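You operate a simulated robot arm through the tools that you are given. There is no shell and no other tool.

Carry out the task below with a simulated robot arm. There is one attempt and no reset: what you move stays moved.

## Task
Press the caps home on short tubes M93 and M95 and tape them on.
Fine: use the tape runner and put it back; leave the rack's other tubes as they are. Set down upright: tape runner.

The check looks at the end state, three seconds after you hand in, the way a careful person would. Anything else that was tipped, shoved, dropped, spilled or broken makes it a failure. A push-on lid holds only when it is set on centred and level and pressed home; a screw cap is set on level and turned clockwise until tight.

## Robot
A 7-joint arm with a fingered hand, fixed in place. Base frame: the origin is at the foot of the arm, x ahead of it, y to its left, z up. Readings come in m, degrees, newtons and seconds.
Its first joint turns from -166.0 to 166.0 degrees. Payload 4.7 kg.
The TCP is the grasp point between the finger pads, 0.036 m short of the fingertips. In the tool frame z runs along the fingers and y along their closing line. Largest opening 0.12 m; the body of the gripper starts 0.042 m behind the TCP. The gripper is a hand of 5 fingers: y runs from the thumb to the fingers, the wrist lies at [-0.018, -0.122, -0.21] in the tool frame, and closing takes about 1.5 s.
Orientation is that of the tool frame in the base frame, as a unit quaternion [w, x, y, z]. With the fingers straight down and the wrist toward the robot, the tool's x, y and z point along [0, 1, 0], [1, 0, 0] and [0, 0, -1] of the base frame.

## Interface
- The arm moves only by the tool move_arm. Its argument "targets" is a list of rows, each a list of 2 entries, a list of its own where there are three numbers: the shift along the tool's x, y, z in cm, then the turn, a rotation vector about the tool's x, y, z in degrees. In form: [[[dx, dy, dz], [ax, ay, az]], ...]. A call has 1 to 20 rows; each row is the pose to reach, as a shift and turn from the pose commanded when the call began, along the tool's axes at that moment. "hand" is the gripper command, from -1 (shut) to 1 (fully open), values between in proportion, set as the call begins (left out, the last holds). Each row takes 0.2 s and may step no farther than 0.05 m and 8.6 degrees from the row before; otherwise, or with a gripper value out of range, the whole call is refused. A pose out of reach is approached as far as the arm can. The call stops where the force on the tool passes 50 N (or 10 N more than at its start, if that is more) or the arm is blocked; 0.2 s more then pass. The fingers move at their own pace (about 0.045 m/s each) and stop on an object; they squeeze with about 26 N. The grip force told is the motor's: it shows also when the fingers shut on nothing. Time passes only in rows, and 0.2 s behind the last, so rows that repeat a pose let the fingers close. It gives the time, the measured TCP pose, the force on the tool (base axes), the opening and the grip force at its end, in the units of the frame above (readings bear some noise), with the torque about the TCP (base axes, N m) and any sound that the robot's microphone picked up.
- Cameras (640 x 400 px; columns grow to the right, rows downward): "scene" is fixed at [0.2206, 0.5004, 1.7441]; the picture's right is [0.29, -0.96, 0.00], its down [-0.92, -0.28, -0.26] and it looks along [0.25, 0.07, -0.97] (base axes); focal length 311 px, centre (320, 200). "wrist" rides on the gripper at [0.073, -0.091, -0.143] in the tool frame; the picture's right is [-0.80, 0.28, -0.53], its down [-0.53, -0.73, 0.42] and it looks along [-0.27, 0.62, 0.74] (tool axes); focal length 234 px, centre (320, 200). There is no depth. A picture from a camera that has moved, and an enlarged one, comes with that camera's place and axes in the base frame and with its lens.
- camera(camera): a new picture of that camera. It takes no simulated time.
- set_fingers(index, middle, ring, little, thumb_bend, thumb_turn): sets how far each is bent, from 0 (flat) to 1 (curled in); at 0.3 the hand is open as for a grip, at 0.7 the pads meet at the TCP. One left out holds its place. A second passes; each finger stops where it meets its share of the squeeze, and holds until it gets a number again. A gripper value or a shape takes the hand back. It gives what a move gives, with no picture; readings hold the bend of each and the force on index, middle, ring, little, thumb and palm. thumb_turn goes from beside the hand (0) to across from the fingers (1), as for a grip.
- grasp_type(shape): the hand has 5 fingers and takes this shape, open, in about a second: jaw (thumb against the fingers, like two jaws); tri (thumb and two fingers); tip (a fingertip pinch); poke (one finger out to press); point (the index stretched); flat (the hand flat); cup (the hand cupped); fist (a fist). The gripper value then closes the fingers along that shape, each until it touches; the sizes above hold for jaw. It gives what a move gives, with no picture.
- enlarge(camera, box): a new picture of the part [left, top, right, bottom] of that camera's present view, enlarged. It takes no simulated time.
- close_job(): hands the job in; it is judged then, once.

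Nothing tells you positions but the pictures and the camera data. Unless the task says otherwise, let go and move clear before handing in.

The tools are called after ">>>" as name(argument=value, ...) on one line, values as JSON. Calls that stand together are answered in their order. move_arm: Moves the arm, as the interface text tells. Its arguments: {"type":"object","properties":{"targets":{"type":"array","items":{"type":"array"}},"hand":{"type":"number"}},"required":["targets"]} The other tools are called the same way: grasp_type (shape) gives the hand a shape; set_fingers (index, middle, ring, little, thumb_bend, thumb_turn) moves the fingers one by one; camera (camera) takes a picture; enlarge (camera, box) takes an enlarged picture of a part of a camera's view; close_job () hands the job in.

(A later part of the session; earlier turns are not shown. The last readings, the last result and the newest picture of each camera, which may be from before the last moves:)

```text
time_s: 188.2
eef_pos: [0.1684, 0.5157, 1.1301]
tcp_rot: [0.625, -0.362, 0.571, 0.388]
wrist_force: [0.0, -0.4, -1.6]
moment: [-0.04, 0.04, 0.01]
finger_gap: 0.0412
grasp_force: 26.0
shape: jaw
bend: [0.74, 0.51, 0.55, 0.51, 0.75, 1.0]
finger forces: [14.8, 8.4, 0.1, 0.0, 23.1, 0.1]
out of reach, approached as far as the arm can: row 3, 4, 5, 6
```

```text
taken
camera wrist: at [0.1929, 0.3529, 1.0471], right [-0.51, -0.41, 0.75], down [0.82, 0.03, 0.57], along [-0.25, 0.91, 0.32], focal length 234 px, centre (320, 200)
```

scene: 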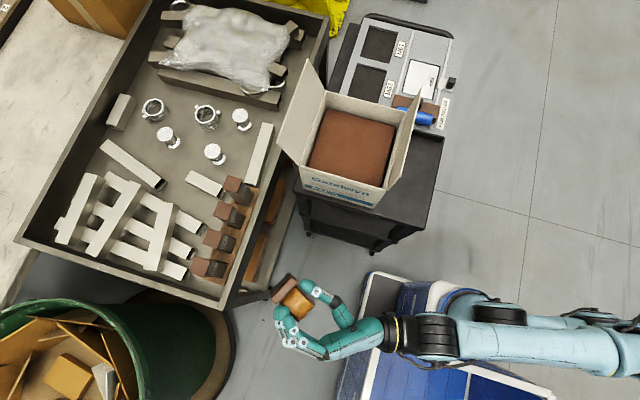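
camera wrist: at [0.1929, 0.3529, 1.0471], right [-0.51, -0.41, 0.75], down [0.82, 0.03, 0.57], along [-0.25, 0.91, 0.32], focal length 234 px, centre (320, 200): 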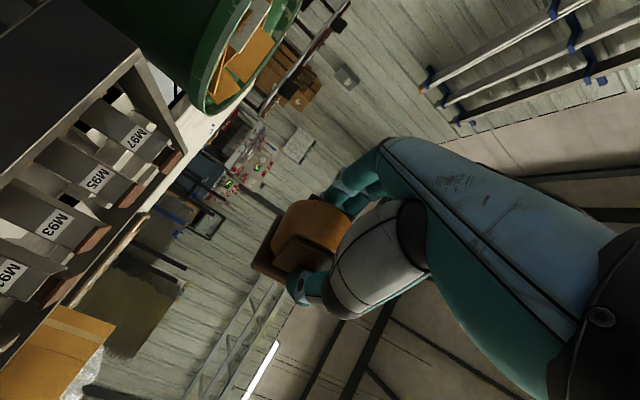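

That direction is beyond the arm's reach at the tubes, but the 30° heading was fine. I rotate back to it and move to a standoff in front of M93.

>>> move_arm(targets=[[[0.86, -2, 2.77], [6.8, 0.08, -0.58]], [[1.72, -4, 5.54], [13.5, 0.16, -1.16]], [[2.58, -6, 8.31], [20.3, 0.24, -1.74]], [[3.44, -8, 11.08], [27, 0.32, -2.32]], [[4.3, -10, 13.85], [33.8, 0.4, -2.9]], [[4.3, -10, 13.85], [33.8, 0.4, -2.9]]])

>>> camera(camera="scene")

```text
time_s: 189.6
eef_pos: [0.3167, 0.6019, 1.1021]
tcp_rot: [0.712, -0.181, 0.652, 0.189]
wrist_force: [0.0, 0.1, -1.8]
moment: [-0.04, 0.08, 0.02]
finger_gap: 0.0414
grasp_force: 26.0
shape: jaw
bend: [0.74, 0.51, 0.55, 0.51, 0.75, 1.0]
finger forces: [14.8, 8.3, 0.0, 0.0, 23.1, 0.1]
```

```text
taken
```

scene: 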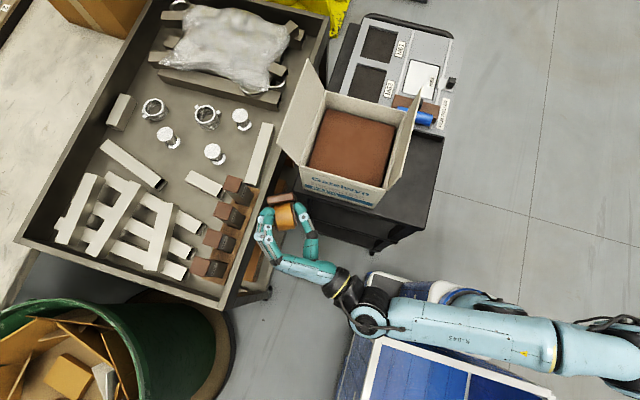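

>>> enlarge(camera="wrist", box=[200, 130, 400, 330])

>>> enlarge(camera="scene", box=[200, 150, 360, 310])

```text
2.00 times, centred on (300, 230) of wrist
camera zoom: at [0.2448, 0.453, 1.0204], right [-0.65, -0.05, 0.75], down [0.69, -0.44, 0.57], along [0.3, 0.9, 0.32], focal length 468 px, centre (360, 140)
```

zoom: 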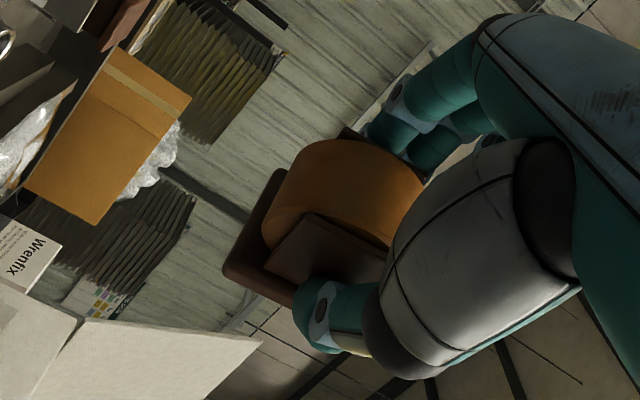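

```text
2.50 times, centred on (280, 230) of scene
camera zoom: at [0.2206, 0.5004, 1.7441], right [0.29, -0.96, 0.0], down [-0.92, -0.28, -0.26], along [0.25, 0.07, -0.97], focal length 776 px, centre (420, 125)
```

zoom: 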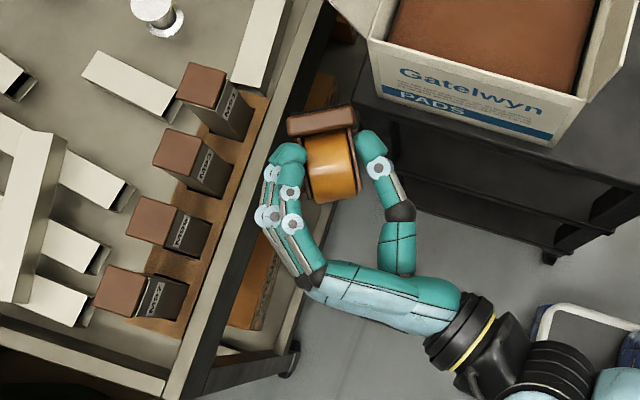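

I now have the exposed side of the roll facing down with the arm comfortably in reach. I'll bring it over the front edge of M93's cap, just above the surface.

>>> move_arm(targets=[[[1.8, 3.1, 1.07], [0, 0, 0]], [[3.6, 6.2, 2.14], [0, 0, 0]], [[5.39, 9.29, 3.21], [0, 0, 0]], [[7.1, 11.1, 4.1], [0, 0, 0]], [[8.9, 12.9, 5.0], [0, 0, 0]], [[10.1, 14.69, 5.95], [0, 0, 0]], [[10.1, 14.69, 5.95], [0, 0, 0]]])

>>> camera(camera="wrist")

>>> enlarge(camera="scene", box=[170, 150, 310, 290])

```text
time_s: 191.2
eef_pos: [0.3003, 0.7632, 1.0056]
tcp_rot: [0.711, -0.18, 0.652, 0.189]
wrist_force: [0.3, 0.3, -2.9]
moment: [-0.05, 0.1, -0.01]
finger_gap: 0.0412
grasp_force: 25.9
shape: jaw
bend: [0.74, 0.51, 0.55, 0.51, 0.75, 1.0]
finger forces: [14.8, 8.2, 0.0, 0.0, 23.1, 0.0]
```

```text
taken
camera wrist: at [0.2293, 0.6137, 0.9229], right [-0.65, -0.05, 0.75], down [0.69, -0.44, 0.57], along [0.3, 0.9, 0.32], focal length 234 px, centre (320, 200)
```

wrist: 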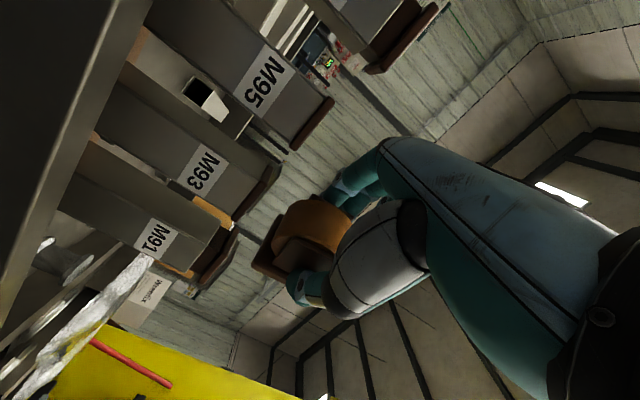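

```text
2.86 times, centred on (240, 220) of scene
camera zoom: at [0.2206, 0.5004, 1.7441], right [0.29, -0.96, 0.0], down [-0.92, -0.28, -0.26], along [0.25, 0.07, -0.97], focal length 887 px, centre (549, 143)
```

zoom: 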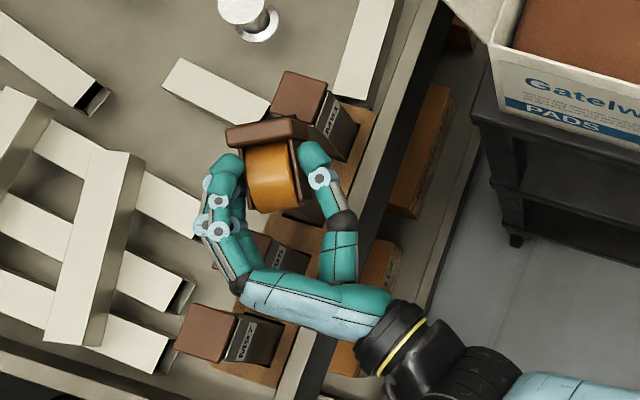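

This low camera view shows the front of M93 and the roll together. I'll zoom in on the caps.

>>> enlarge(camera="wrist", box=[130, 110, 330, 290])

>>> enlarge(camera="wrist", box=[180, 40, 340, 180])

```text
2.22 times, centred on (230, 200) of wrist
camera zoom: at [0.2293, 0.6137, 0.9229], right [-0.65, -0.05, 0.75], down [0.69, -0.44, 0.57], along [0.3, 0.9, 0.32], focal length 520 px, centre (520, 200)
```

zoom: 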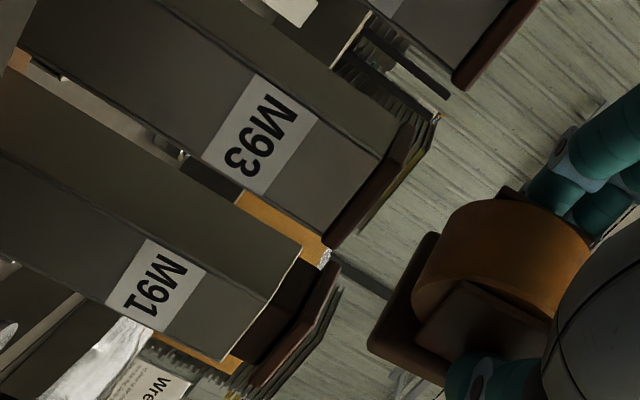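

```text
2.86 times, centred on (260, 110) of wrist
camera zoom: at [0.2293, 0.6137, 0.9229], right [-0.65, -0.05, 0.75], down [0.69, -0.44, 0.57], along [0.3, 0.9, 0.32], focal length 669 px, centre (491, 457)
```

zoom: 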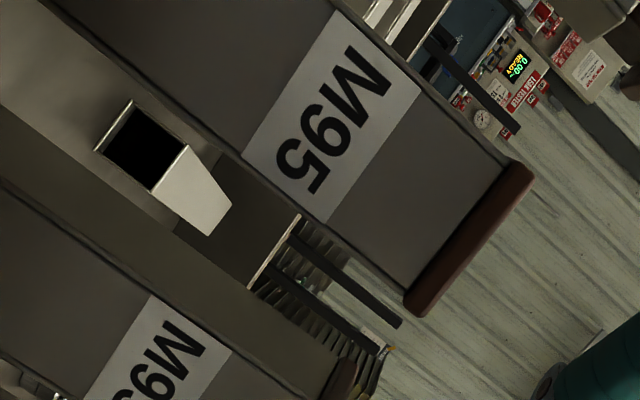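

M93's front face is clean, with no tape, and both caps are seated flush. I'll tilt a little more for base clearance and lower the roll onto the cap top while this camera watches the front seam.

>>> move_arm(targets=[[[0.5, 0.76, 0.4], [0, -2.5, 0]], [[1.06, 1.52, 0.8], [0, -5, 0]], [[1.56, 1.53, 0.76], [0, -5, 0]], [[1.76, 1.53, 0.74], [0, -5, 0]], [[1.86, 1.53, 0.73], [0, -5, 0]], [[1.96, 1.53, 0.72], [0, -5, 0]], [[2.06, 1.53, 0.72], [0, -5, 0]]])

>>> camera(camera="wrist")

```text
time_s: 192.8
eef_pos: [0.3002, 0.7789, 0.987]
tcp_rot: [0.739, -0.172, 0.621, 0.197]
wrist_force: [-0.1, -0.4, -2.5]
moment: [-0.01, 0.08, 0.0]
finger_gap: 0.0412
grasp_force: 26.7
shape: jaw
bend: [0.74, 0.51, 0.55, 0.51, 0.75, 1.0]
finger forces: [14.8, 8.3, 0.1, 0.0, 23.2, 0.0]
```

```text
taken
camera wrist: at [0.2357, 0.6335, 0.8916], right [-0.71, -0.08, 0.7], down [0.65, -0.46, 0.6], along [0.27, 0.88, 0.38], focal length 234 px, centre (320, 200)
```

wrist: 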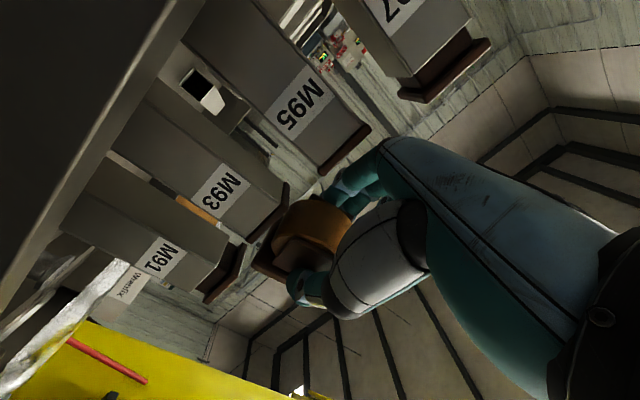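

>>> move_arm(targets=[[[0.1, 0, -0.017], [0, 0, 0]], [[0.2, 0, -0.034], [0, 0, 0]], [[0.3, 0, -0.05], [0, 0, 0]], [[0.3, 0, -0.05], [0, 0, 0]]])

>>> enlarge(camera="wrist", box=[170, 130, 370, 310])

```text
time_s: 193.8
eef_pos: [0.3011, 0.7798, 0.9817]
tcp_rot: [0.739, -0.172, 0.621, 0.197]
wrist_force: [0.4, 0.0, -2.2]
moment: [0.0, 0.01, -0.02]
finger_gap: 0.0413
grasp_force: 25.2
shape: jaw
bend: [0.74, 0.51, 0.55, 0.51, 0.75, 1.0]
finger forces: [14.7, 8.3, 0.0, 0.0, 23.1, 0.0]
```

```text
2.22 times, centred on (270, 220) of wrist
camera zoom: at [0.2357, 0.6334, 0.8881], right [-0.71, -0.08, 0.7], down [0.65, -0.46, 0.6], along [0.27, 0.88, 0.38], focal length 520 px, centre (431, 156)
```

zoom: 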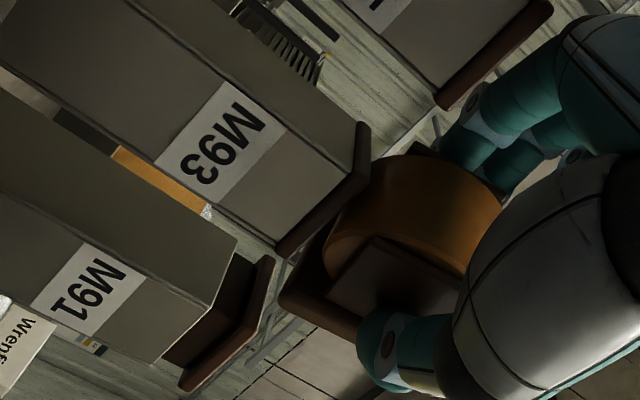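

>>> move_arm(targets=[[[0.1, 0, -0.017], [0, 0, 0]], [[0.2, 0, -0.034], [0, 0, 0]], [[0.3, 0, -0.05], [0, 0, 0]], [[0.3, 0, -0.05], [0, 0, 0]]])

>>> move_arm(targets=[[[0.1, 0, -0.017], [0, 0, 0]], [[0.2, 0, -0.034], [0, 0, 0]], [[0.2, 0, -0.034], [0, 0, 0]]])

>>> enlarge(camera="wrist", box=[170, 130, 370, 310])

```text
time_s: 194.8
eef_pos: [0.2999, 0.7785, 0.9806]
tcp_rot: [0.739, -0.172, 0.621, 0.198]
wrist_force: [-0.4, -0.2, -2.5]
moment: [-0.07, 0.08, -0.02]
finger_gap: 0.0411
grasp_force: 25.6
shape: jaw
bend: [0.74, 0.51, 0.55, 0.51, 0.75, 1.0]
finger forces: [14.8, 8.3, 0.0, 0.0, 23.1, 0.0]
```

```text
time_s: 195.6
eef_pos: [0.2993, 0.7783, 0.9791]
tcp_rot: [0.739, -0.172, 0.621, 0.197]
wrist_force: [0.7, 0.2, 0.7]
moment: [-0.04, 0.05, -0.01]
finger_gap: 0.0411
grasp_force: 26.0
shape: jaw
bend: [0.74, 0.51, 0.55, 0.51, 0.75, 1.0]
finger forces: [14.9, 8.0, 0.0, 0.0, 23.0, 0.1]
```

```text
2.22 times, centred on (270, 220) of wrist
camera zoom: at [0.235, 0.6338, 0.8838], right [-0.71, -0.08, 0.7], down [0.65, -0.46, 0.6], along [0.27, 0.88, 0.38], focal length 520 px, centre (431, 156)
```

zoom: 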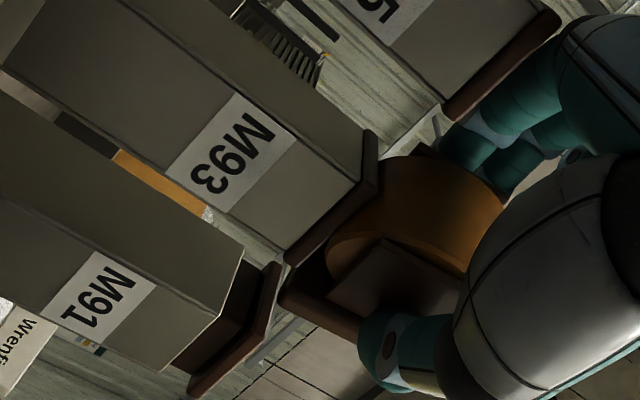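

>>> enlarge(camera="scene", box=[190, 160, 270, 240])

>>> enlarge(camera="wrist", box=[230, 180, 330, 280])

```text
5.00 times, centred on (230, 200) of scene
camera zoom: at [0.2206, 0.5004, 1.7441], right [0.29, -0.96, 0.0], down [-0.92, -0.28, -0.26], along [0.25, 0.07, -0.97], focal length 1553 px, centre (770, 200)
```

zoom: 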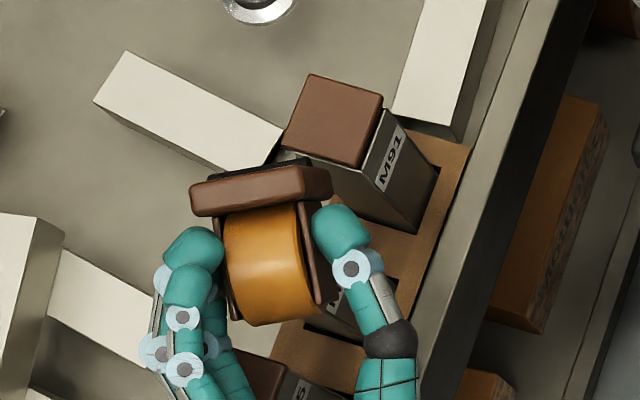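

```text
4.00 times, centred on (280, 230) of wrist
camera zoom: at [0.235, 0.6338, 0.8838], right [-0.71, -0.08, 0.7], down [0.65, -0.46, 0.6], along [0.27, 0.88, 0.38], focal length 937 px, centre (480, 80)
```

zoom: 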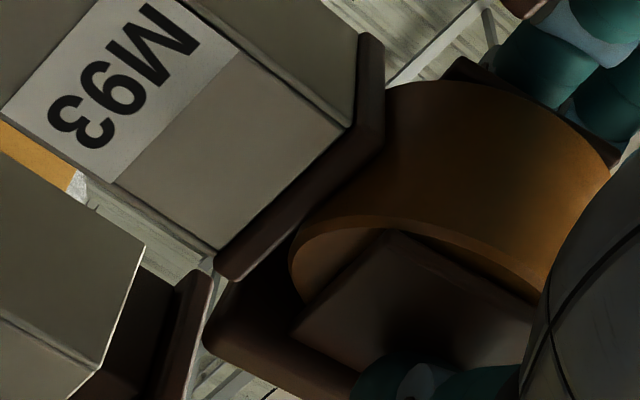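

Contact at about 3 N on the cap. I press a bit more and draw the roll along its rolling direction toward me, watching the tube and cap.

>>> move_arm(targets=[[[0.06, 0, -0.01], [0, 0, 0]], [[0.12, 0, -0.02], [0, 0, 0]], [[0.12, 0, -0.02], [0, 0, 0]]])

>>> move_arm(targets=[[[0.04, 0, -0.25], [0, 0, 0]], [[0.08, 0, -0.5], [0, 0, 0]], [[0.12, 0, -0.75], [0, 0, 0]], [[0.17, 0, -1.0], [0, 0, 0]], [[0.21, 0, -1.25], [0, 0, 0]], [[0.26, 0, -1.5], [0, 0, 0]]])

>>> enlarge(camera="wrist", box=[170, 130, 370, 310])

```text
time_s: 196.4
eef_pos: [0.2989, 0.7793, 0.9775]
tcp_rot: [0.739, -0.172, 0.621, 0.197]
wrist_force: [0.9, 0.6, 2.5]
moment: [-0.06, 0.2, -0.05]
finger_gap: 0.0412
grasp_force: 26.5
shape: jaw
bend: [0.74, 0.51, 0.55, 0.51, 0.75, 1.0]
finger forces: [16.8, 8.0, 0.0, 0.0, 22.9, 0.1]
```

```text
time_s: 197.8
eef_pos: [0.2873, 0.7717, 0.9739]
tcp_rot: [0.739, -0.172, 0.62, 0.198]
wrist_force: [-1.0, -0.6, 15.3]
moment: [0.0, 1.1, -0.01]
finger_gap: 0.0411
grasp_force: 25.8
shape: jaw
bend: [0.74, 0.51, 0.55, 0.51, 0.75, 1.0]
finger forces: [29.5, 8.2, 0.1, 0.1, 23.0, 0.0]
```

```text
2.22 times, centred on (270, 220) of wrist
camera zoom: at [0.2233, 0.6262, 0.8793], right [-0.71, -0.09, 0.7], down [0.65, -0.46, 0.6], along [0.27, 0.88, 0.38], focal length 520 px, centre (431, 156)
```

zoom: 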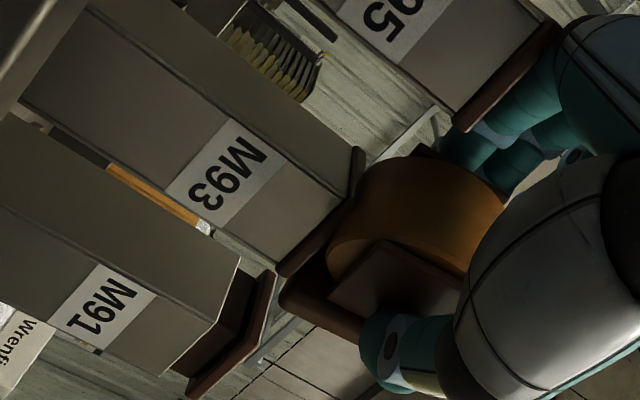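

The index finger is now pressing on M95's cap because I stepped too low. I raise straight up at once and check both tubes.

>>> move_arm(targets=[[[-0.5, 0, 0.08], [0, 0, 0]], [[-1.0, 0, 0.17], [0, 0, 0]], [[-2.0, 0, 0.34], [0, 0, 0]], [[-4, 0, 0.68], [0, 0, 0]], [[-4, 0, 0.68], [0, 0, 0]]])

>>> camera(camera="wrist")

>>> enlarge(camera="wrist", box=[130, 20, 370, 290])

>>> enlarge(camera="scene", box=[170, 150, 290, 270])

```text
time_s: 199.0
eef_pos: [0.2871, 0.7715, 1.0115]
tcp_rot: [0.739, -0.172, 0.621, 0.196]
wrist_force: [1.0, 0.4, -2.2]
moment: [-0.05, 0.01, -0.01]
finger_gap: 0.0411
grasp_force: 26.0
shape: jaw
bend: [0.74, 0.51, 0.55, 0.51, 0.75, 1.0]
finger forces: [15.1, 7.9, 0.0, 0.0, 22.9, 0.0]
```

```text
taken
camera wrist: at [0.223, 0.6271, 0.9183], right [-0.71, -0.08, 0.7], down [0.65, -0.46, 0.6], along [0.27, 0.88, 0.38], focal length 234 px, centre (320, 200)
```

wrist: 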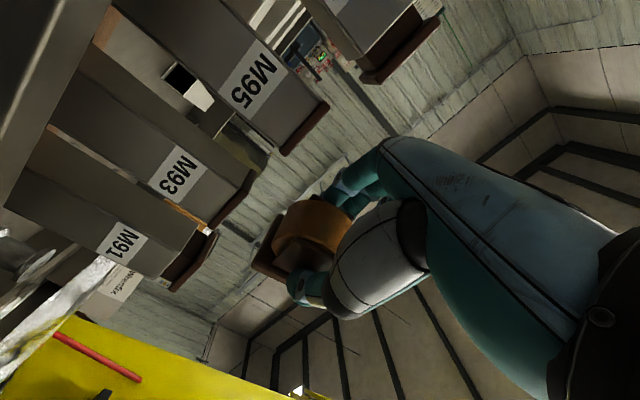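

```text
1.48 times, centred on (250, 155) of wrist
camera zoom: at [0.223, 0.6271, 0.9183], right [-0.71, -0.08, 0.7], down [0.65, -0.46, 0.6], along [0.27, 0.88, 0.38], focal length 347 px, centre (424, 267)
```

zoom: 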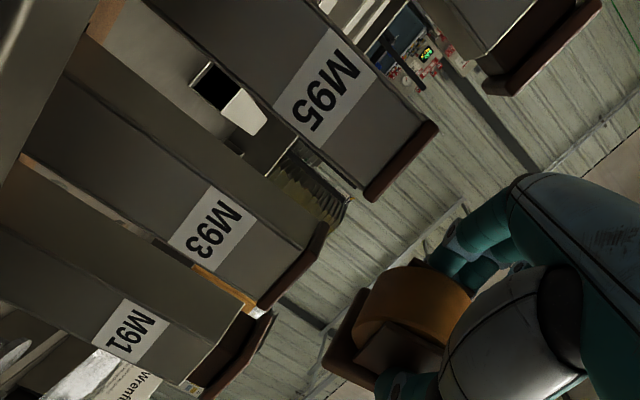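

```text
3.33 times, centred on (230, 210) of scene
camera zoom: at [0.2206, 0.5004, 1.7441], right [0.29, -0.96, 0.0], down [-0.92, -0.28, -0.26], along [0.25, 0.07, -0.97], focal length 1035 px, centre (620, 167)
```

zoom: 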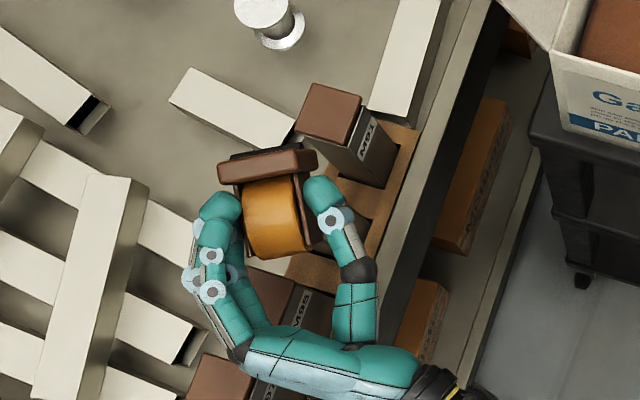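

Both tubes are upright and flush, and still no tape. One thing I have not done is run the roll nestled under the cap's rim so it touches cap and tube together, so I'll return to the upright-hand orientation for that.

>>> move_arm(targets=[[[-1.75, -4.16, -1.57], [0, 0, 0]], [[-3.5, -8.32, -3.13], [0, 0, 0]], [[-5.25, -12.5, -4.7], [0, 0, 0]], [[-7, -16.6, -6.3], [0, 0, 0]], [[-8.75, -20.8, -7.8], [0, 0, 0]], [[-10.5, -24.95, -9.4], [0, 0, 0]]])

>>> move_arm(targets=[[[0, 0, 0], [0, 8.4, 0]], [[0, 0, 0], [0, 16.8, 0]], [[0, 0, 0], [0, 25.2, 0]], [[0, 0, 0], [0, 33.6, 0]], [[0, 0, 0], [0, 42, 0]], [[0, 0, 0], [0, 50.4, 0]], [[0, 0, 0], [0, 58.8, 0]], [[0, 0, 0], [0, 67.2, 0]], [[0, 0, 0], [0, 75.6, 0]], [[0, 0, 0], [0, 84, 0]], [[0, 0, 0], [0, 92.4, 0]], [[0, 0, 0], [0, 98, 0]]])

>>> move_arm(targets=[[[0, 0, 0], [0, 0, 8]], [[0, 0, 0], [0, 0, 16]], [[0, 0, 0], [0, 0, 24]], [[0, 0, 0], [0, 0, 32]], [[0, 0, 0], [0, 0, 40]], [[0, 0, 0], [0, 0, 48]], [[0, 0, 0], [0, 0, 56]], [[0, 0, 0], [0, 0, 64]], [[0, 0, 0], [0, 0, 72]], [[0, 0, 0], [0, 0, 80]], [[0, 0, 0], [0, 0, 88]], [[0, 0, 0], [0, 0, 96]], [[0, 0, 0], [0, 0, 104]], [[0, 0, 0], [0, 0, 112]], [[0, 0, 0], [0, 0, 120]]])

>>> enlarge(camera="wrist", box=[210, 150, 410, 340])

>>> camera(camera="scene")

```text
time_s: 200.4
eef_pos: [0.3184, 0.4998, 1.0997]
tcp_rot: [0.739, -0.174, 0.621, 0.196]
wrist_force: [0.4, 0.5, -3.5]
moment: [0.03, -0.02, -0.02]
finger_gap: 0.0414
grasp_force: 25.9
shape: jaw
bend: [0.74, 0.51, 0.55, 0.51, 0.75, 1.0]
finger forces: [14.9, 7.9, 0.0, 0.1, 22.8, 0.0]
```

```text
time_s: 203.0
eef_pos: [0.318, 0.5013, 1.1023]
tcp_rot: [0.015, -0.263, 0.965, 0.0]
wrist_force: [0.1, -0.1, -2.0]
moment: [0.01, -0.01, 0.03]
finger_gap: 0.0408
grasp_force: 26.0
shape: jaw
bend: [0.74, 0.51, 0.55, 0.51, 0.75, 1.0]
finger forces: [14.5, 8.2, 0.0, 0.0, 22.6, 0.0]
```

```text
time_s: 206.2
eef_pos: [0.317, 0.5016, 1.1038]
tcp_rot: [0.008, 0.705, 0.709, 0.013]
wrist_force: [0.3, -0.5, -2.0]
moment: [0.04, 0.01, 0.0]
finger_gap: 0.0409
grasp_force: 25.8
shape: jaw
bend: [0.74, 0.51, 0.55, 0.51, 0.75, 1.0]
finger forces: [14.5, 8.1, 0.0, 0.0, 22.6, 0.1]
```

```text
2.11 times, centred on (310, 245) of wrist
camera zoom: at [0.2214, 0.5724, 1.2448], right [0.27, -0.81, 0.53], down [-0.72, -0.53, -0.45], along [0.64, -0.26, -0.72], focal length 493 px, centre (341, 105)
```

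zoom: 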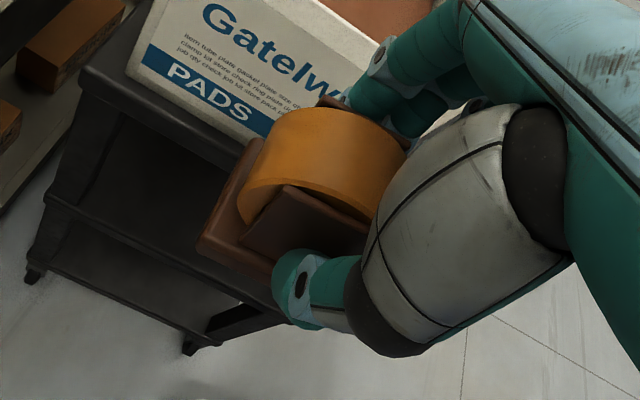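

```text
taken
```

scene: 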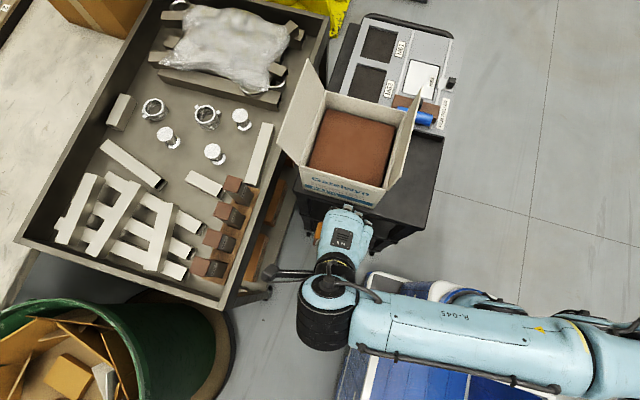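

The hand is vertical again with the roll bulge facing the tubes. I lower to just below M93's cap rim and approach the tube face.

>>> move_arm(targets=[[[4, 0, 1], [0.6, -1, 0]], [[8, 0, 2.5], [1.1, -2, 0]], [[11.5, 0, 5.5], [1.7, -3, 0]], [[14, 0, 9.5], [1.7, -3, 0]], [[15.5, 0, 13.5], [1.7, -3, 0]], [[16.5, 0, 16.2], [1.7, -3, 0]], [[19, 0, 17.2], [1.7, -3, 0]], [[21, 0, 17.2], [1.7, -3, 0]], [[21, 0, 17.2], [1.7, -3, 0]]])

>>> camera(camera="wrist")

>>> enlarge(camera="wrist", box=[160, 110, 360, 310])

```text
time_s: 208.2
eef_pos: [0.3228, 0.7137, 0.9302]
tcp_rot: [0.016, 0.705, 0.708, -0.015]
wrist_force: [0.1, -0.6, -2.2]
moment: [0.01, -0.01, 0.02]
finger_gap: 0.041
grasp_force: 26.1
shape: jaw
bend: [0.74, 0.51, 0.55, 0.51, 0.75, 1.0]
finger forces: [14.5, 8.2, 0.1, 0.1, 22.7, 0.1]
```

```text
taken
camera wrist: at [0.2306, 0.7918, 1.0704], right [0.28, -0.78, 0.56], down [-0.73, -0.55, -0.4], along [0.62, -0.3, -0.72], focal length 234 px, centre (320, 200)
```

wrist: 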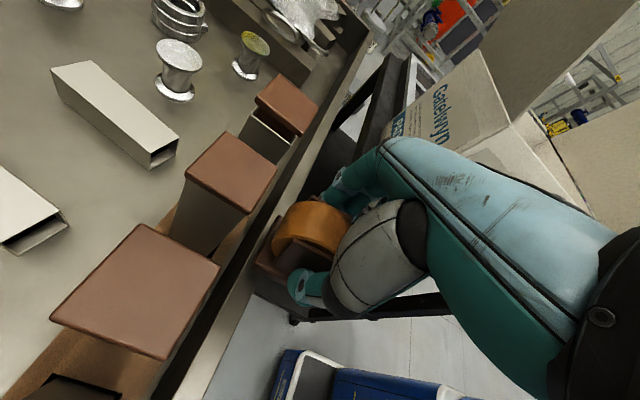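

```text
2.00 times, centred on (260, 210) of wrist
camera zoom: at [0.2306, 0.7918, 1.0704], right [0.28, -0.78, 0.56], down [-0.73, -0.55, -0.4], along [0.62, -0.3, -0.72], focal length 468 px, centre (440, 180)
```

zoom: 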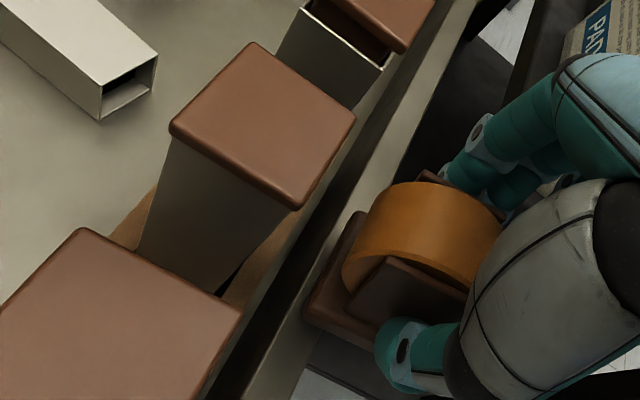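

The roll is in front of M93 just below rim height. I move in until it leans lightly on the tube face below the rim, then raise it until it nestles under the rim.

>>> move_arm(targets=[[[1.0, -0.2, -0.05], [0, 0, 0]], [[2.0, -0.4, -0.1], [0, 0, 0]], [[2.6, -0.4, -0.14], [0, 0, 0]], [[2.9, -0.4, -0.15], [0, 0, 0]], [[3.2, -0.4, -0.17], [0, 0, 0]], [[3.5, -0.4, -0.18], [0, 0, 0]], [[3.5, -0.4, -0.18], [0, 0, 0]]])

>>> enlarge(camera="wrist", box=[160, 110, 360, 310])

>>> move_arm(targets=[[[0, 0, -0.2], [0, 0, 0]], [[0, 0, -0.4], [0, 0, 0]], [[0, 0, -0.6], [0, 0, 0]], [[0, 0, -0.8], [0, 0, 0]]])

>>> move_arm(targets=[[[0, 0, -0.1], [0, 0, 0]], [[0, 0, -0.2], [0, 0, 0]], [[0, 0, -0.3], [0, 0, 0]]])

>>> enlarge(camera="wrist", box=[160, 110, 360, 310])

```text
time_s: 209.8
eef_pos: [0.3183, 0.7475, 0.9315]
tcp_rot: [0.016, 0.705, 0.709, -0.017]
wrist_force: [-0.6, -1.4, -1.5]
moment: [-0.07, 0.01, 0.01]
finger_gap: 0.0411
grasp_force: 25.9
shape: jaw
bend: [0.74, 0.51, 0.55, 0.51, 0.75, 1.0]
finger forces: [14.3, 8.7, 0.0, 0.0, 22.7, 0.0]
```

```text
2.00 times, centred on (260, 210) of wrist
camera zoom: at [0.2262, 0.826, 1.072], right [0.28, -0.78, 0.56], down [-0.73, -0.55, -0.4], along [0.62, -0.3, -0.72], focal length 468 px, centre (440, 180)
```

zoom: 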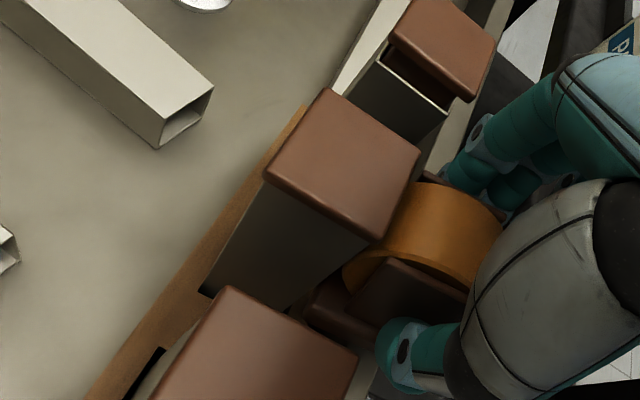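

```text
time_s: 210.8
eef_pos: [0.3187, 0.7474, 0.9395]
tcp_rot: [0.017, 0.706, 0.708, -0.015]
wrist_force: [-0.5, 0.0, -1.6]
moment: [-0.03, 0.0, -0.01]
finger_gap: 0.0409
grasp_force: 26.0
shape: jaw
bend: [0.74, 0.51, 0.55, 0.51, 0.75, 1.0]
finger forces: [14.1, 8.9, 0.1, 0.1, 23.0, 0.1]
```

```text
time_s: 211.6
eef_pos: [0.3177, 0.7475, 0.9425]
tcp_rot: [0.017, 0.705, 0.709, -0.015]
wrist_force: [0.9, 0.2, -2.1]
moment: [-0.04, -0.02, 0.02]
finger_gap: 0.0411
grasp_force: 25.6
shape: jaw
bend: [0.74, 0.51, 0.55, 0.51, 0.75, 1.0]
finger forces: [14.2, 8.9, 0.0, 0.1, 22.8, 0.2]
```

```text
2.00 times, centred on (260, 210) of wrist
camera zoom: at [0.2257, 0.826, 1.0834], right [0.28, -0.78, 0.56], down [-0.73, -0.55, -0.4], along [0.62, -0.3, -0.72], focal length 468 px, centre (440, 180)
```

zoom: 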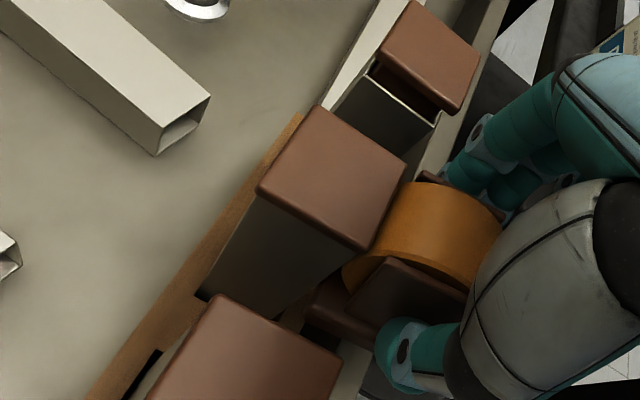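

The roll is at the rim joint. I sweep sideways along the joint both ways here with light contact on tube and rim.

>>> move_arm(targets=[[[0, 0, -0.1], [0, 0, 0]], [[0, 0.4, -0.1], [0, 0, 0]], [[0, 0.8, -0.1], [0, 0, 0]], [[0, 1.2, -0.15], [0, 0, 0]], [[0, 0.8, -0.15], [0, 0, 0]], [[0, 0.4, -0.15], [0, 0, 0]], [[0, 0, -0.15], [0, 0, 0]], [[0, -0.4, -0.2], [0, 0, 0]], [[0, -0.8, -0.2], [0, 0, 0]], [[0, -1.2, -0.2], [0, 0, 0]], [[0, -1.6, -0.2], [0, 0, 0]], [[0, -2, -0.2], [0, 0, 0]], [[0, -1.5, -0.25], [0, 0, 0]], [[0, -1, -0.25], [0, 0, 0]], [[0, -0.5, -0.25], [0, 0, 0]], [[0, 0, -0.25], [0, 0, 0]]])

>>> move_arm(targets=[[[-0.5, 0, 0.1], [0, 0, 0]], [[-2, 0, 0.2], [0, 0, 0]], [[-5, 0, 0], [0, 0, 0]], [[-9, 0, -2], [0, 0, 0]], [[-12, 0, -5.5], [0, 0, 0]], [[-13, 0, -9.5], [0, 0, 0]], [[-13, 0, -9.5], [0, 0, 0]]])

>>> enlarge(camera="scene", box=[200, 160, 270, 240])

>>> camera(camera="wrist")

```text
time_s: 215.0
eef_pos: [0.3175, 0.7485, 0.9462]
tcp_rot: [0.016, 0.705, 0.709, -0.015]
wrist_force: [-0.3, 0.0, -2.3]
moment: [-0.03, 0.03, 0.03]
finger_gap: 0.0409
grasp_force: 26.1
shape: jaw
bend: [0.74, 0.51, 0.55, 0.51, 0.75, 1.0]
finger forces: [14.2, 8.8, 0.1, 0.1, 22.9, 0.0]
```

```text
time_s: 216.6
eef_pos: [0.3181, 0.6253, 1.047]
tcp_rot: [0.017, 0.705, 0.709, -0.015]
wrist_force: [0.4, -0.4, -2.4]
moment: [0.0, 0.02, 0.02]
finger_gap: 0.0411
grasp_force: 26.4
shape: jaw
bend: [0.74, 0.51, 0.55, 0.51, 0.75, 1.0]
finger forces: [14.1, 8.7, 0.1, 0.1, 22.9, 0.0]
```

```text
5.00 times, centred on (235, 200) of scene
camera zoom: at [0.2206, 0.5004, 1.7441], right [0.29, -0.96, 0.0], down [-0.92, -0.28, -0.26], along [0.25, 0.07, -0.97], focal length 1553 px, centre (745, 200)
```

zoom: 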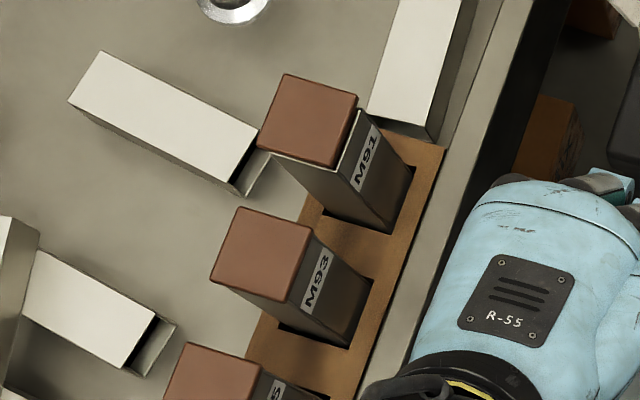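

```text
taken
camera wrist: at [0.2267, 0.7033, 1.1875], right [0.28, -0.78, 0.56], down [-0.73, -0.55, -0.4], along [0.62, -0.3, -0.72], focal length 234 px, centre (320, 200)
```

wrist: 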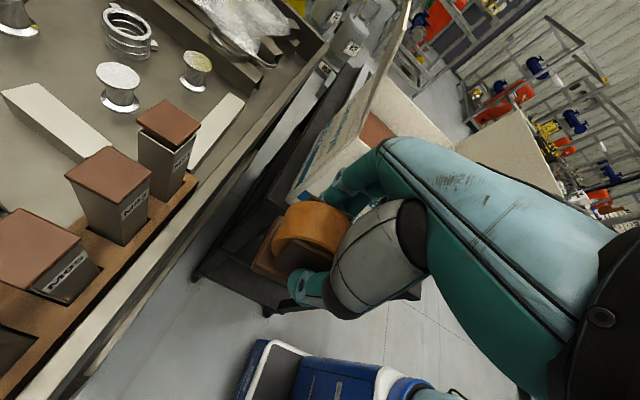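

>>> enlarge(camera="wrist", box=[50, 130, 170, 260])

>>> enlarge(camera="wrist", box=[240, 180, 360, 300])

```text
3.08 times, centred on (110, 195) of wrist
camera zoom: at [0.2267, 0.7033, 1.1875], right [0.28, -0.78, 0.56], down [-0.73, -0.55, -0.4], along [0.62, -0.3, -0.72], focal length 720 px, centre (966, 215)
```

zoom: 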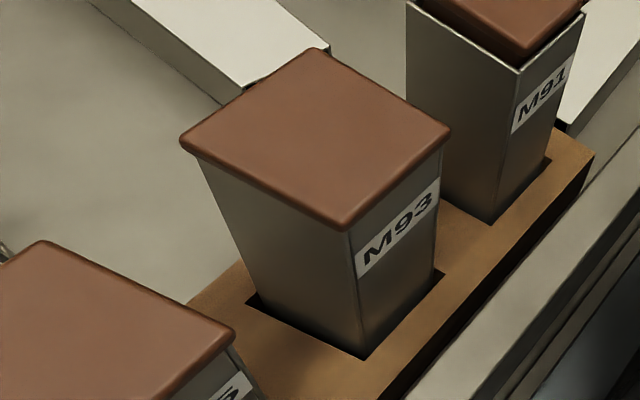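

```text
3.33 times, centred on (300, 240) of wrist
camera zoom: at [0.2267, 0.7033, 1.1875], right [0.28, -0.78, 0.56], down [-0.73, -0.55, -0.4], along [0.62, -0.3, -0.72], focal length 781 px, centre (387, 67)
```

zoom: 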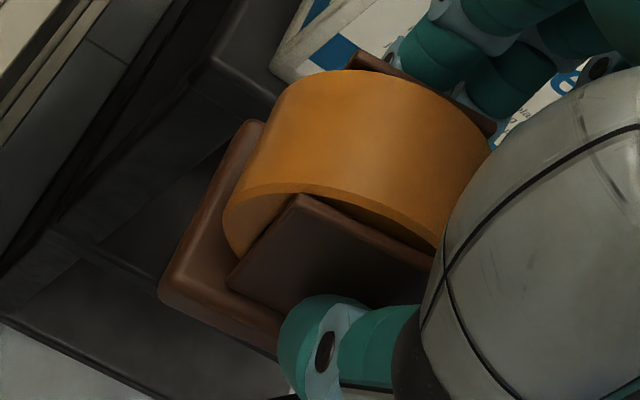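

No tape from touching the rim joint either. I'll find out whether the slot gives the tube firm support if I push a little further back, staying well inside the angle from which it falls back upright.

>>> move_arm(targets=[[[1.5, 0, 3.5], [0, -2, 0]], [[3, 0, 7], [0, -4, 0]], [[5, 0, 9.8], [0, -7, 0]], [[7.54, 0, 10.12], [0, -7, 0]], [[9.6, 0, 10.0], [0, -7, 0]], [[11.7, 0, 9.9], [0, -7, 0]], [[12.2, 0, 9.88], [0, -7, 0]], [[12.7, 0, 9.86], [0, -7, 0]], [[13.2, 0, 9.83], [0, -7, 0]], [[13.2, 0, 9.83], [0, -7, 0]], [[13.2, 0, 9.83], [0, -7, 0]]])

>>> enlarge(camera="wrist", box=[160, 110, 360, 310])

```text
time_s: 219.0
eef_pos: [0.3179, 0.7504, 0.942]
tcp_rot: [0.06, 0.703, 0.706, -0.058]
wrist_force: [0.0, -1.7, -2.6]
moment: [0.03, -0.01, -0.01]
finger_gap: 0.0409
grasp_force: 26.1
shape: jaw
bend: [0.74, 0.51, 0.55, 0.51, 0.75, 1.0]
finger forces: [14.4, 8.7, 0.0, 0.1, 22.7, 0.0]
```

```text
2.00 times, centred on (260, 210) of wrist
camera zoom: at [0.2255, 0.8453, 1.0716], right [0.28, -0.7, 0.65], down [-0.73, -0.6, -0.33], along [0.62, -0.38, -0.68], focal length 468 px, centre (440, 180)
```

zoom: 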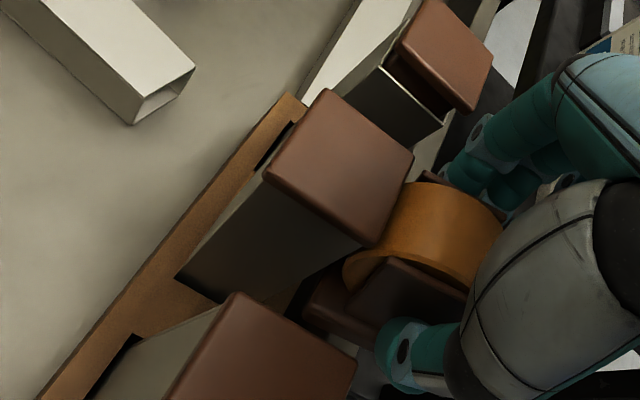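

>>> move_arm(targets=[[[0, 0, 0], [0, 0, 0]]])

>>> move_arm(targets=[[[0.3, 0, -0.05], [0, 0, 0]], [[0.6, 0, -0.1], [0, 0, 0]], [[0.6, 0, -0.1], [0, 0, 0]]])

>>> move_arm(targets=[[[0.3, 0, -0.05], [0, 0, 0]], [[0.5, 0, -0.09], [0, 0, 0]], [[0.5, 0, -0.09], [0, 0, 0]]])

>>> enlarge(camera="wrist", box=[160, 110, 360, 310])

```text
time_s: 219.4
eef_pos: [0.3177, 0.7507, 0.9417]
tcp_rot: [0.06, 0.703, 0.706, -0.058]
wrist_force: [0.3, -0.2, -1.3]
moment: [0.03, 0.04, -0.02]
finger_gap: 0.0409
grasp_force: 26.4
shape: jaw
bend: [0.74, 0.51, 0.55, 0.51, 0.75, 1.0]
finger forces: [14.4, 8.7, 0.0, 0.0, 22.7, 0.1]
```

```text
time_s: 220.2
eef_pos: [0.3176, 0.7567, 0.9432]
tcp_rot: [0.061, 0.703, 0.706, -0.059]
wrist_force: [-0.4, -0.5, -1.4]
moment: [-0.04, 0.0, 0.03]
finger_gap: 0.0411
grasp_force: 26.1
shape: jaw
bend: [0.74, 0.51, 0.55, 0.51, 0.75, 1.0]
finger forces: [14.2, 8.6, 0.0, 0.0, 22.8, 0.0]
```

```text
time_s: 221.0
eef_pos: [0.3178, 0.7611, 0.9416]
tcp_rot: [0.06, 0.703, 0.706, -0.059]
wrist_force: [-0.6, -1.2, -2.4]
moment: [0.01, 0.04, 0.06]
finger_gap: 0.0412
grasp_force: 25.4
shape: jaw
bend: [0.74, 0.51, 0.55, 0.51, 0.75, 1.0]
finger forces: [14.1, 8.6, 0.0, 0.0, 22.8, 0.0]
```

```text
2.00 times, centred on (260, 210) of wrist
camera zoom: at [0.2261, 0.8556, 1.072], right [0.28, -0.7, 0.65], down [-0.73, -0.6, -0.33], along [0.62, -0.38, -0.68], focal length 468 px, centre (440, 180)
```

zoom: 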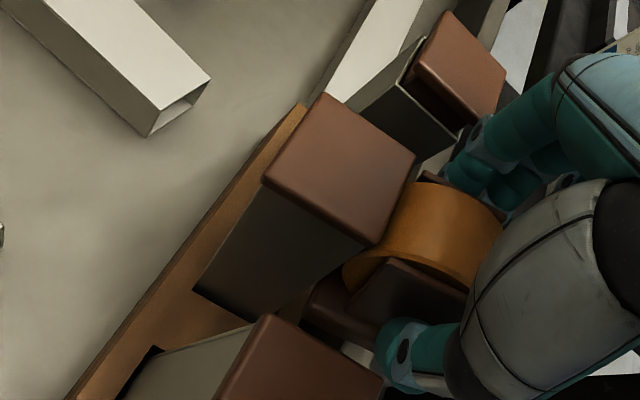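

>>> move_arm(targets=[[[0.2, 0, -0.035], [0, 0, 0]], [[0.4, 0, -0.07], [0, 0, 0]], [[0.4, 0, -0.07], [0, 0, 0]]])

>>> move_arm(targets=[[[0.2, 0, -0.035], [0, 0, 0]], [[0.3, 0, -0.05], [0, 0, 0]], [[0.3, 0, -0.05], [0, 0, 0]]])

>>> enlarge(camera="wrist", box=[160, 110, 360, 310])

```text
time_s: 221.8
eef_pos: [0.3164, 0.7636, 0.9418]
tcp_rot: [0.061, 0.703, 0.706, -0.058]
wrist_force: [0.4, -11.8, -1.6]
moment: [-0.29, -0.02, -0.21]
finger_gap: 0.0409
grasp_force: 25.9
shape: jaw
bend: [0.74, 0.51, 0.55, 0.51, 0.75, 1.0]
finger forces: [14.5, 8.6, 0.1, 0.1, 23.3, 0.0]
```

```text
time_s: 222.6
eef_pos: [0.3168, 0.7665, 0.9429]
tcp_rot: [0.061, 0.703, 0.707, -0.059]
wrist_force: [-0.4, -20.1, -2.3]
moment: [-0.44, -0.16, -0.3]
finger_gap: 0.0403
grasp_force: 25.7
shape: jaw
bend: [0.74, 0.51, 0.55, 0.51, 0.75, 1.0]
finger forces: [14.8, 9.3, 0.0, 0.0, 22.5, 0.0]
```

```text
2.00 times, centred on (260, 210) of wrist
camera zoom: at [0.2256, 0.8618, 1.0721], right [0.28, -0.7, 0.65], down [-0.73, -0.6, -0.33], along [0.62, -0.38, -0.68], focal length 468 px, centre (440, 180)
```

zoom: 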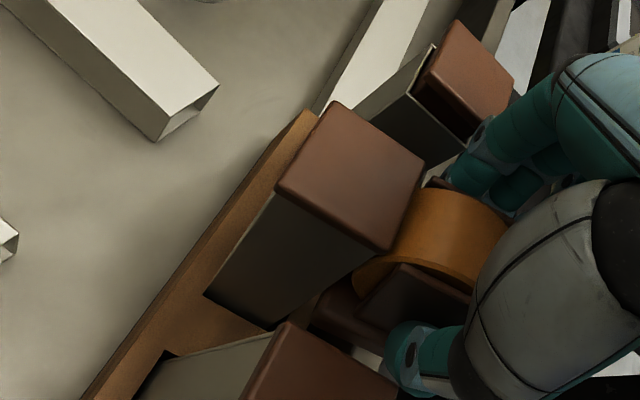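

The slot does give a firm stop at about 21 mm of lean: side force jumped to 12–20 N. Now I can press for real, so I'll run the roll from the cap down across the seam at roughly 8 N with the tube held against that stop.

>>> move_arm(targets=[[[-0.83, 0, 0.15], [0, 0, 0]], [[-1.43, 0, -0.97], [0, 0, 0]], [[-1.62, 0, -2.05], [0, 0, 0]], [[-0.93, 0, -2.17], [0, 0, 0]], [[-0.64, 0, -2.22], [0, 0, 0]], [[-0.64, 0, -2.22], [0, 0, 0]]])

>>> move_arm(targets=[[[0.01, 0, 0.5], [0, 0, 0]], [[0.03, 0, 1.01], [0, 0, 0]], [[0.17, 0, 1.49], [0, 0, 0]], [[0.3, 0, 1.97], [0, 0, 0]], [[0.32, 0, 2.48], [0, 0, 0]], [[0.34, 0, 2.98], [0, 0, 0]], [[0.37, 0, 3.49], [0, 0, 0]], [[0.39, 0, 3.89], [0, 0, 0]]])

>>> enlarge(camera="wrist", box=[160, 110, 360, 310])

```text
time_s: 224.0
eef_pos: [0.3172, 0.7668, 0.9647]
tcp_rot: [0.06, 0.703, 0.706, -0.058]
wrist_force: [0.9, 1.0, -2.2]
moment: [-0.03, 0.05, -0.02]
finger_gap: 0.0406
grasp_force: 26.3
shape: jaw
bend: [0.74, 0.51, 0.55, 0.51, 0.75, 1.0]
finger forces: [14.5, 7.9, 0.0, 0.1, 22.3, 0.1]
```

```text
time_s: 225.8
eef_pos: [0.3188, 0.7637, 0.927]
tcp_rot: [0.059, 0.703, 0.707, -0.059]
wrist_force: [1.1, -5.5, 1.0]
moment: [-0.15, -0.02, -0.07]
finger_gap: 0.0408
grasp_force: 25.4
shape: jaw
bend: [0.74, 0.51, 0.55, 0.51, 0.75, 1.0]
finger forces: [14.4, 8.8, 0.0, 0.1, 23.0, 0.0]
```

```text
2.00 times, centred on (260, 210) of wrist
camera zoom: at [0.2263, 0.8573, 1.0558], right [0.28, -0.7, 0.65], down [-0.73, -0.6, -0.33], along [0.62, -0.38, -0.68], focal length 468 px, centre (440, 180)
```

zoom: 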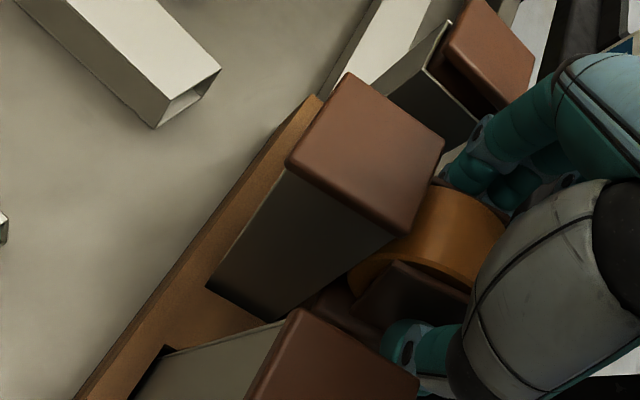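

>>> move_arm(targets=[[[-0.4, 0, 0.05], [0, 0, 0]], [[-0.8, 0, 0.1], [0, 0, 0]], [[-1.2, 0, 0.15], [0, 0, 0]], [[-1.6, 0, 0.2], [0, 0, 0]], [[-2, 0, 0.25], [0, 0, 0]], [[-2.5, 0, 0.2], [0, 0, 0]], [[-4.5, 0, 0], [0, 0, 0]], [[-8, 0, -2], [0, 0, 0]], [[-11.5, 0, -5], [0, 0, 0]], [[-14, 0, -8], [0, 0, 0]], [[-15, 0, -11], [0, 0, 0]], [[-15, 0, -11], [0, 0, 0]]])

>>> enlarge(camera="scene", box=[200, 160, 270, 240])

>>> camera(camera="wrist")

```text
time_s: 228.4
eef_pos: [0.3181, 0.6341, 1.0596]
tcp_rot: [0.059, 0.703, 0.707, -0.058]
wrist_force: [0.7, -0.8, -2.6]
moment: [0.02, -0.02, 0.01]
finger_gap: 0.0408
grasp_force: 26.0
shape: jaw
bend: [0.74, 0.51, 0.55, 0.51, 0.75, 1.0]
finger forces: [14.5, 7.8, 0.1, 0.0, 22.3, 0.0]
```

```text
5.00 times, centred on (235, 200) of scene
camera zoom: at [0.2206, 0.5004, 1.7441], right [0.29, -0.96, 0.0], down [-0.92, -0.28, -0.26], along [0.25, 0.07, -0.97], focal length 1553 px, centre (745, 200)
```

zoom: 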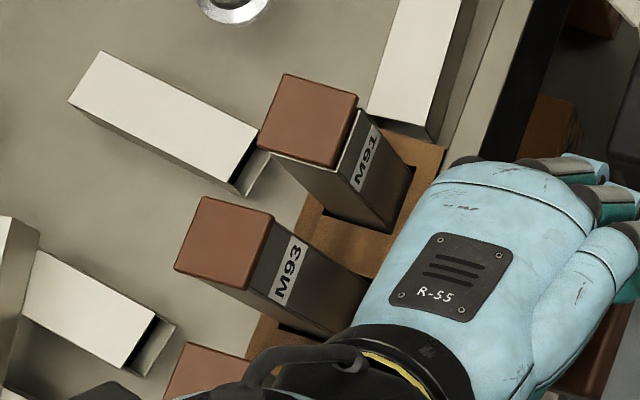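

```text
taken
camera wrist: at [0.2262, 0.7282, 1.19], right [0.28, -0.7, 0.65], down [-0.73, -0.6, -0.33], along [0.62, -0.38, -0.68], focal length 234 px, centre (320, 200)
```

wrist: 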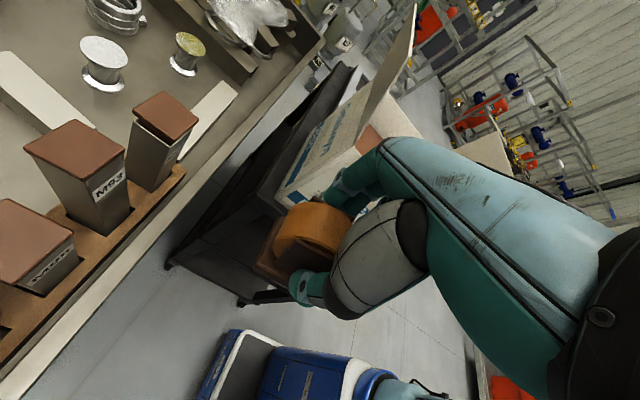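

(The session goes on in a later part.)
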